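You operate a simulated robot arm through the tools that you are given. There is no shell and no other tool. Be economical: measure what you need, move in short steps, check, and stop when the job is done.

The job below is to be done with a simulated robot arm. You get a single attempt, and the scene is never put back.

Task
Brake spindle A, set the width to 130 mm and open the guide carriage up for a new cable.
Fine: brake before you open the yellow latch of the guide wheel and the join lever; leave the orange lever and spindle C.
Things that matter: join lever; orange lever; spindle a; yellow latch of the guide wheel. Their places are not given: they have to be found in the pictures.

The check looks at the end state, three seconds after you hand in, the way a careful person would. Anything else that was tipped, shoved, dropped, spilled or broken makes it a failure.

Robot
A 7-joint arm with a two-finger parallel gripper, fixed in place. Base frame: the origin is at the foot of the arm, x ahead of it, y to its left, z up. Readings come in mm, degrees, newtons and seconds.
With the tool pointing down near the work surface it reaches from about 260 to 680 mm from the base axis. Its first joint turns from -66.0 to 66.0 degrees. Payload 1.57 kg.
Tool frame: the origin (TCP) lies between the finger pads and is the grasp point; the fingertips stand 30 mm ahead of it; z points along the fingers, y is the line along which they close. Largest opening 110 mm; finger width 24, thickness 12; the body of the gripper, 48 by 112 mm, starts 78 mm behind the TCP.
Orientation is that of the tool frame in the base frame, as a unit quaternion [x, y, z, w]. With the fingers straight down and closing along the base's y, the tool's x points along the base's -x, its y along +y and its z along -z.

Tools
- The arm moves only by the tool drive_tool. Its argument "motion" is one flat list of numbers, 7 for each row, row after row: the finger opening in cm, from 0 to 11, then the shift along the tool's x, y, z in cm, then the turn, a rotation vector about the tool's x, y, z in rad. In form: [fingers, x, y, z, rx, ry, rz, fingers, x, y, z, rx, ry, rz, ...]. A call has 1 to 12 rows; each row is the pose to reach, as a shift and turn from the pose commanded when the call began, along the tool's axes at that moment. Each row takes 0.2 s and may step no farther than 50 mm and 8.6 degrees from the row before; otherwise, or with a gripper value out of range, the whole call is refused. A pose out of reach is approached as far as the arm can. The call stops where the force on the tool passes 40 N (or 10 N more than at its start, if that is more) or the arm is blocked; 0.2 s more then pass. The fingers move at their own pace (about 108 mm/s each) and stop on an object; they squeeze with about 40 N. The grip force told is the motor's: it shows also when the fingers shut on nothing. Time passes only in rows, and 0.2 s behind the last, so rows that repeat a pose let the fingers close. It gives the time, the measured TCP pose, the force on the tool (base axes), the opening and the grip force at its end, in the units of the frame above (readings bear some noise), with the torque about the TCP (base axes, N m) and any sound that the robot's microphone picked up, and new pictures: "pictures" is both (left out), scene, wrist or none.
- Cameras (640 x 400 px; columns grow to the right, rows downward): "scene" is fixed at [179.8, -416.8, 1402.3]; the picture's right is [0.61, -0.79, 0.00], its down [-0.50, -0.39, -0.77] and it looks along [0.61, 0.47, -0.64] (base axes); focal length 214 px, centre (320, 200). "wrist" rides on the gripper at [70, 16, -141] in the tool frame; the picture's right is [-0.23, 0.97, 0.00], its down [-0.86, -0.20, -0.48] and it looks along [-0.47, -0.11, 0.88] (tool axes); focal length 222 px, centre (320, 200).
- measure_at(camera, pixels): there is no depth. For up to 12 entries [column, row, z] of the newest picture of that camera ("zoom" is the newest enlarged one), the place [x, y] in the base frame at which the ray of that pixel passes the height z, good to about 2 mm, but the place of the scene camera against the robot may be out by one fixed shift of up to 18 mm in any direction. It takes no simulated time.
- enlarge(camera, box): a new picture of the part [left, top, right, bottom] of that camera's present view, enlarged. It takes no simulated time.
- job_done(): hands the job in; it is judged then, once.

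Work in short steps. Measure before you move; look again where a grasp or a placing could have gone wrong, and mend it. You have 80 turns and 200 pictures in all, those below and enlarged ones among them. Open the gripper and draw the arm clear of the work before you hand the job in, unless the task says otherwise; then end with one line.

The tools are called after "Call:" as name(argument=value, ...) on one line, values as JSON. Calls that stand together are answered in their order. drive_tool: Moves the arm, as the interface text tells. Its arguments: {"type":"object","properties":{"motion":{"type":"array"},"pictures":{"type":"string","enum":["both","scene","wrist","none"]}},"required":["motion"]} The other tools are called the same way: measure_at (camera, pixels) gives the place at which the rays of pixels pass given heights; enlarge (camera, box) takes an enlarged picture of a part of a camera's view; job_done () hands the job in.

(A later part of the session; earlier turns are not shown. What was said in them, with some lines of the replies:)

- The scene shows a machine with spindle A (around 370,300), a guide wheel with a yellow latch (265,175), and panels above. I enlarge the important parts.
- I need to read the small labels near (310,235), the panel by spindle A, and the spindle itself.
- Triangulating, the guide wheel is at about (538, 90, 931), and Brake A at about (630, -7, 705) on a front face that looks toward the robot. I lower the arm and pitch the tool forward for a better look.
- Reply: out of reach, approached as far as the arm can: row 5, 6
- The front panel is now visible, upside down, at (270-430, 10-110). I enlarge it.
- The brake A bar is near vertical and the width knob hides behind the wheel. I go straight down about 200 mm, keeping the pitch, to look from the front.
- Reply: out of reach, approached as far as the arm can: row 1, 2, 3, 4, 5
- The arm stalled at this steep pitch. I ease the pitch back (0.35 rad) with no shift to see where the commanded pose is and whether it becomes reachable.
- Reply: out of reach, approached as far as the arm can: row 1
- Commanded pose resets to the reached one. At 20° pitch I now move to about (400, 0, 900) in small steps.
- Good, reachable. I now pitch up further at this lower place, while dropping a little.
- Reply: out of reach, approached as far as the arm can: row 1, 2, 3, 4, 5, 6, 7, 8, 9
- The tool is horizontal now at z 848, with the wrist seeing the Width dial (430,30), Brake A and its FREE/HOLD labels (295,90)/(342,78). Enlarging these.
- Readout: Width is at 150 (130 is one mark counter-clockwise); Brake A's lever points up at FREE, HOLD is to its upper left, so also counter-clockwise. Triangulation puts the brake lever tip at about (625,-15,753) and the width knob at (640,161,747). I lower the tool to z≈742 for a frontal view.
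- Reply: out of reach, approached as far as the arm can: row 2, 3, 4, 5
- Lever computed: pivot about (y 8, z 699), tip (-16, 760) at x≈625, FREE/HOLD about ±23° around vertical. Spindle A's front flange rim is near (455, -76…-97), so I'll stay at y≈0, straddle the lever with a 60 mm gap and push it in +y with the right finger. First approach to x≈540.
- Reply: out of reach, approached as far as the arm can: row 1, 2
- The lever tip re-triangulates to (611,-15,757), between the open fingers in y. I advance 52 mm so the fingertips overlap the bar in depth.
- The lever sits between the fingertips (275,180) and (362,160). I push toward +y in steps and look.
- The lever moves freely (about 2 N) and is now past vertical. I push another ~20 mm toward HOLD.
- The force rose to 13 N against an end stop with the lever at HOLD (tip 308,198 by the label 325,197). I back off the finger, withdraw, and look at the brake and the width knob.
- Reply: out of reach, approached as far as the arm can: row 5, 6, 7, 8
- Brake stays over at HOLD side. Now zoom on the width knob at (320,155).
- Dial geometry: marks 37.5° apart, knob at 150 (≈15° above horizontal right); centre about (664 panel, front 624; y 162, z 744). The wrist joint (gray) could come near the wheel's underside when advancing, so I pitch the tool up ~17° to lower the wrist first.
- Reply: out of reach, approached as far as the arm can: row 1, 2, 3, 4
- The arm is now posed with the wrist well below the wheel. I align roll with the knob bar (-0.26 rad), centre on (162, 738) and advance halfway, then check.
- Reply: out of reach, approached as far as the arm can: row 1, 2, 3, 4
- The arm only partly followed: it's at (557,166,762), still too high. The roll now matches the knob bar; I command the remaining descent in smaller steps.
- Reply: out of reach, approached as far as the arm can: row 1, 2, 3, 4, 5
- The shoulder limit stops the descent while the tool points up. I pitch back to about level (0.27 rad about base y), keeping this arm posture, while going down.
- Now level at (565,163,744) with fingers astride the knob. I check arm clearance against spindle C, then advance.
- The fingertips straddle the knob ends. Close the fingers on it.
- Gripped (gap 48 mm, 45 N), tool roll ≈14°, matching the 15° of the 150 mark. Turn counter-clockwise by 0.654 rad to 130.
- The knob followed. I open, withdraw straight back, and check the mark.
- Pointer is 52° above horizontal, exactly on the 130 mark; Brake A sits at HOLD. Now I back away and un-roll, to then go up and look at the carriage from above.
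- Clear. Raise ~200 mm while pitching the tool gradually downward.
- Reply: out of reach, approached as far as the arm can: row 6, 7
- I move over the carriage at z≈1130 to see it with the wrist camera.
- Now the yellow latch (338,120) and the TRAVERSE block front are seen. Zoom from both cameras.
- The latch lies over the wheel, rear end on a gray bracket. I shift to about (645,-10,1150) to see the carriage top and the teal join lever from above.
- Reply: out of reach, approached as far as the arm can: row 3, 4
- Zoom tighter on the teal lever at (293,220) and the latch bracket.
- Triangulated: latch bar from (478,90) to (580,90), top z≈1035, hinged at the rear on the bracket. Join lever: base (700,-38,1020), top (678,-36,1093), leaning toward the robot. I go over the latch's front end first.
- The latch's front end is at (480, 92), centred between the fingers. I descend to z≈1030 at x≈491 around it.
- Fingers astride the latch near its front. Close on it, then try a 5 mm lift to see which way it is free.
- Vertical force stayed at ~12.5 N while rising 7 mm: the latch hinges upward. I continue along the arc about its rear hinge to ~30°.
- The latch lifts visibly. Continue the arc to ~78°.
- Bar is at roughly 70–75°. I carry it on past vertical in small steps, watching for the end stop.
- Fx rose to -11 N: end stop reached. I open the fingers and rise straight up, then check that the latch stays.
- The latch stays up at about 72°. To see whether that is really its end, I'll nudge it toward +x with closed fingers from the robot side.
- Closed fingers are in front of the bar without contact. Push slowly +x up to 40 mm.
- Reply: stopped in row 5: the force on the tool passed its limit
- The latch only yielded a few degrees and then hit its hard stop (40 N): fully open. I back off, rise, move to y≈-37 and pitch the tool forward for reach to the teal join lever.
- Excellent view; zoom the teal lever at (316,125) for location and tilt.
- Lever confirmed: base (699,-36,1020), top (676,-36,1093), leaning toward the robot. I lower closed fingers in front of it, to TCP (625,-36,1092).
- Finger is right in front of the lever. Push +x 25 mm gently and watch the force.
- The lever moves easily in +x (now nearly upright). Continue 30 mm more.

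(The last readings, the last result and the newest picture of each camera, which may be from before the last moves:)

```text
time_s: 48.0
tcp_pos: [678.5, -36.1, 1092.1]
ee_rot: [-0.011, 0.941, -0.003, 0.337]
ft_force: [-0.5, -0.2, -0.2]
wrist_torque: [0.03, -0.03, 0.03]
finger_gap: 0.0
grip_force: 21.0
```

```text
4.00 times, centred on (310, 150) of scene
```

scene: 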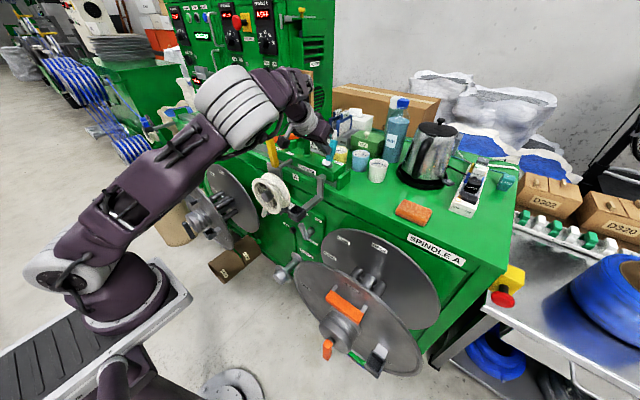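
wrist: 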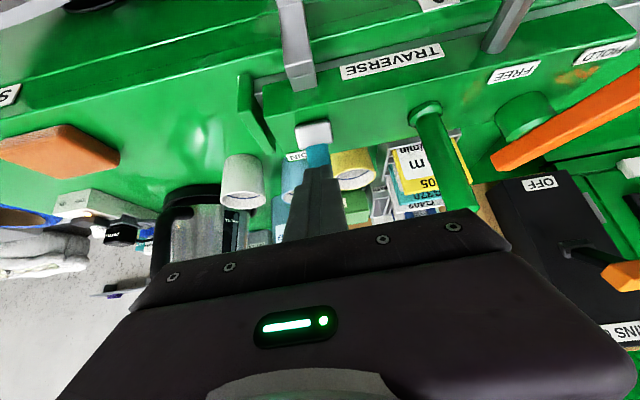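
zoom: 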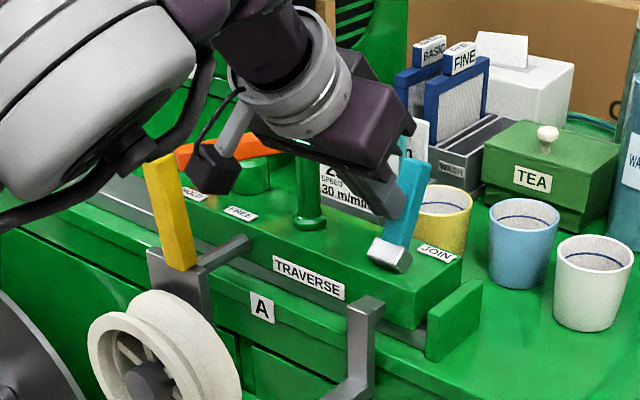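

No resistance yet; lever leans ~20° past vertical. Cups are farther back and lower, so I continue another 25 mm in search of its end stop.

Call:
drive_tool(motion=[0, -0.46, 0, 0.38, 0, 0, 0, 0, -0.92, 0, 0.76, 0, 0, 0, 0, -1.4, 0, 1.15, 0, 0, 0, 0, -1.9, 0, 1.6, 0, 0, 0, 0, -1.9, 0, 1.6, 0, 0, 0], pictures="both")

Call:
enlarge(camera="scene", box=[260, 100, 360, 200])

```text
time_s: 48.5
tcp_pos: [687.0, -35.7, 1092.9]
ee_rot: [-0.01, 0.943, -0.003, 0.333]
ft_force: [-25.8, -2.1, 15.2]
wrist_torque: [-0.08, 0.0, -0.06]
finger_gap: 0.0
grip_force: 20.9
stopped in row 2: the force on the tool passed its limit (the readings are from after the stop); the commanded pose is now the measured one
```

scene: 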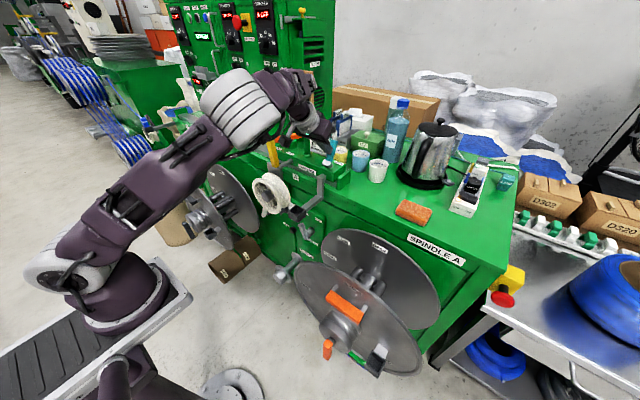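
wrist: 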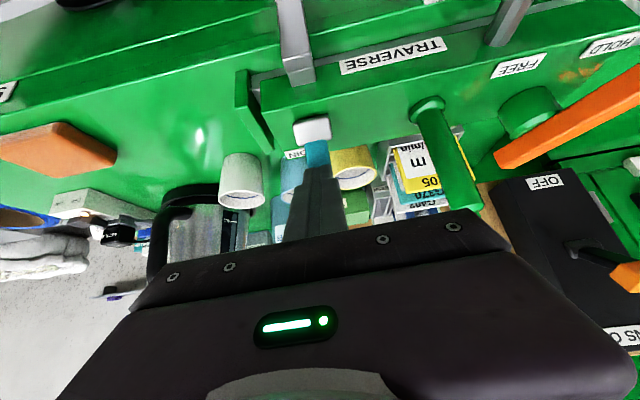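

```text
4.00 times, centred on (310, 150) of scene
```

zoom: 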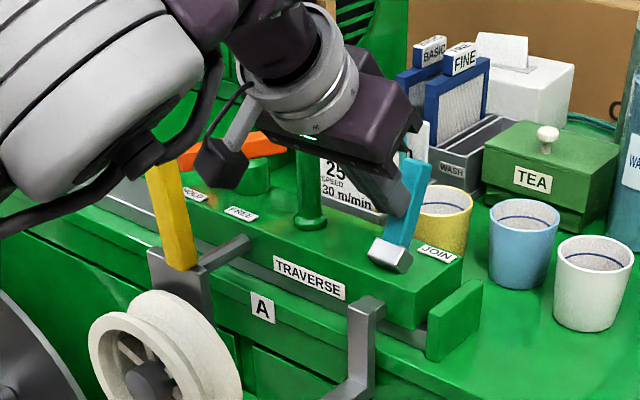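

The lever hit its far end stop (force limit) about 20° past vertical. I back away and rise, then verify everything.

Call:
drive_tool(motion=[0, 1.5, 0, -1.3, 0, 0, 0, 0, 2.5, 0, -4.5, 0, 0, 0, 0, 2.5, 0, -9, 0, 0, 0, 0, 2.5, 0, -13, 0, 0, 0, 0, 2.5, 0, -17, 0, 0, 0, 0, 2.5, 0, -17, 0, 0, 0])

Call:
enlarge(camera="scene", box=[240, 110, 360, 210])

Call:
enlarge(camera="wrist", box=[220, 40, 420, 210])

```text
time_s: 49.9
tcp_pos: [560.5, -36.0, 1207.9]
ee_rot: [-0.009, 0.943, -0.004, 0.333]
ft_force: [0.7, 0.0, -0.2]
wrist_torque: [-0.01, 0.0, -0.04]
finger_gap: 0.0
grip_force: 21.3
```

scene: 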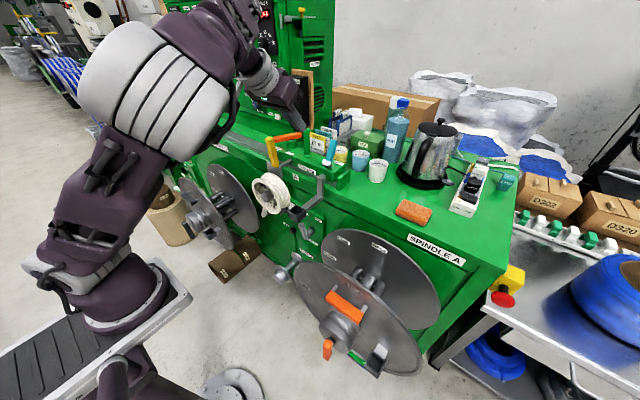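
wrist: 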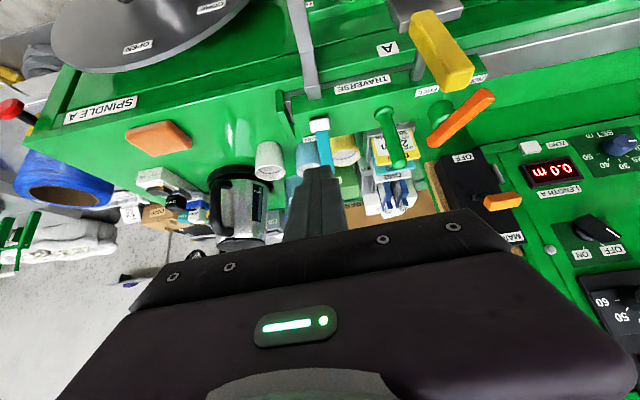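

```text
4.00 times, centred on (300, 160) of scene
```

zoom: 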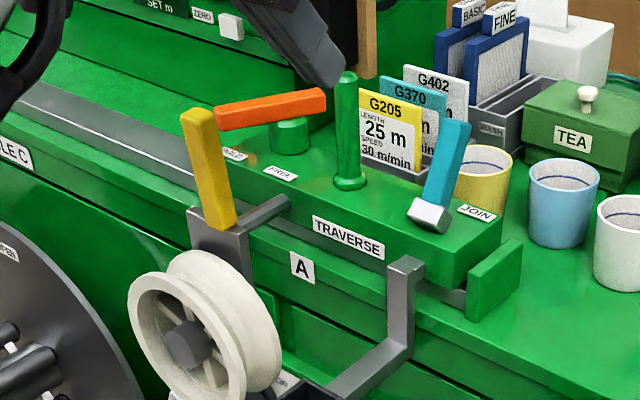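

```text
2.35 times, centred on (320, 125) of wrist
```

zoom: 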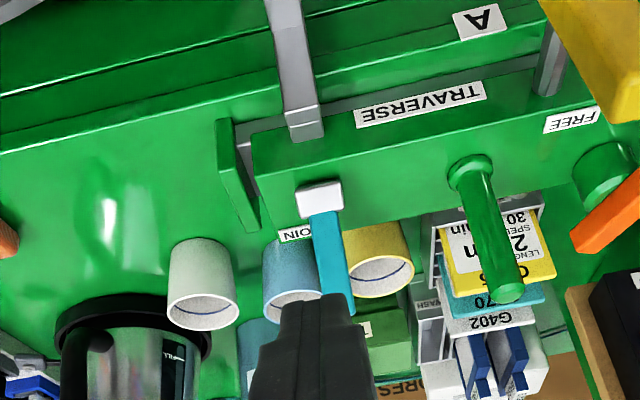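

Latch open, join lever thrown over, orange lever unchanged. I open the gripper, draw back toward the start pose, and take a last look at the brake panel.

Call:
drive_tool(motion=[5, 2.5, 0, -3, 0, 0, 0, 8, 5, 0, -6, 0, 0, 0, 11, 8, 0, -8, 0, 0.1, 0, 11, 11, 0, -10, 0, 0.2, 0, 11, 14, 0, -12, 0, 0.3, 0, 11, 14, 0, -12, 0, 0.3, 0])

Call:
enlarge(camera="scene", box=[240, 120, 360, 290])

Call:
enlarge(camera="wrist", box=[200, 20, 460, 200])

```text
time_s: 51.3
tcp_pos: [377.3, -39.5, 1215.1]
ee_rot: [-0.01, 0.982, -0.004, 0.188]
ft_force: [0.3, -0.7, 0.3]
wrist_torque: [-0.02, -0.03, -0.05]
finger_gap: 109.9
grip_force: 0.0
```

scene: 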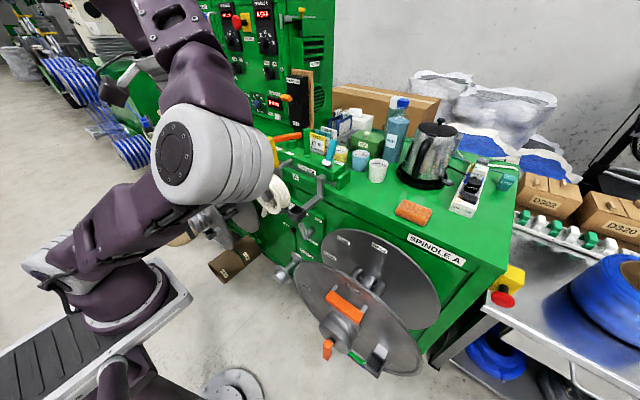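
wrist: 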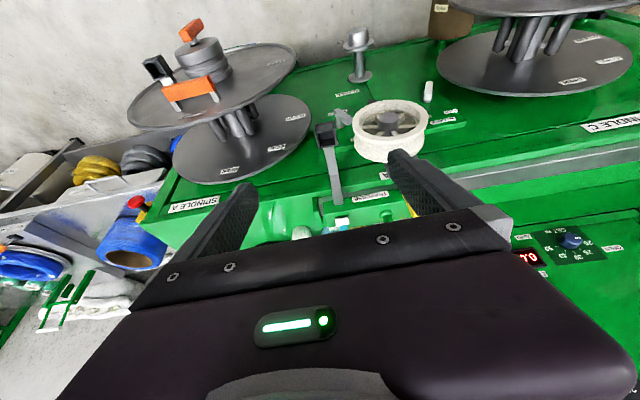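

```text
2.35 times, centred on (300, 205) of scene
```

zoom: 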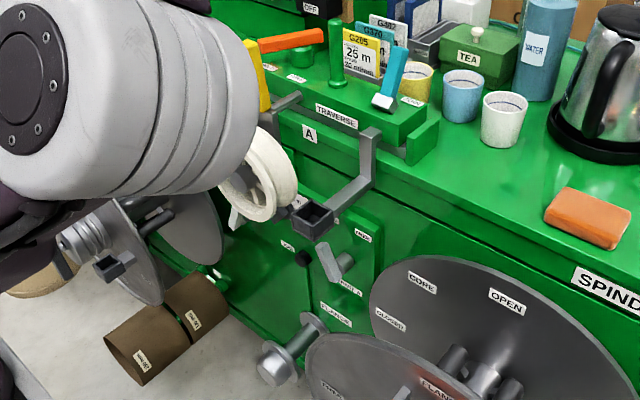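

```text
2.22 times, centred on (330, 110) of wrist
```

zoom: 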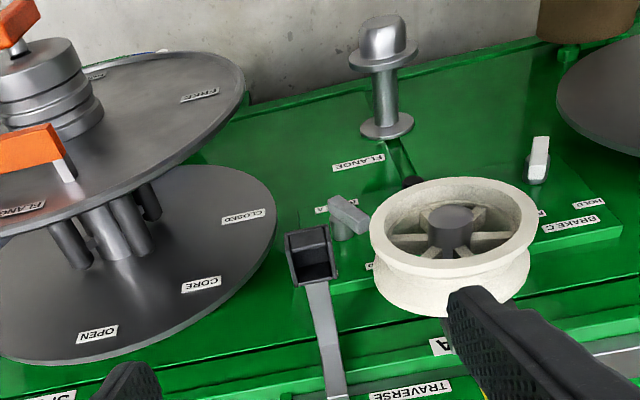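

Brake A is still over at HOLD, width was read at 130, the latch and join lever are at their open ends, and the arm is clear. Handing in.

Call:
job_done()

```text
The job is handed in.
```

I braked spindle A first (lever at HOLD), set the width to 130 mm, then opened the yellow latch and the join lever to their end stops. The join lever has no open/closed marks: I pushed it to the end opposite where it started and took that as open. I left the orange lever and spindle C alone.
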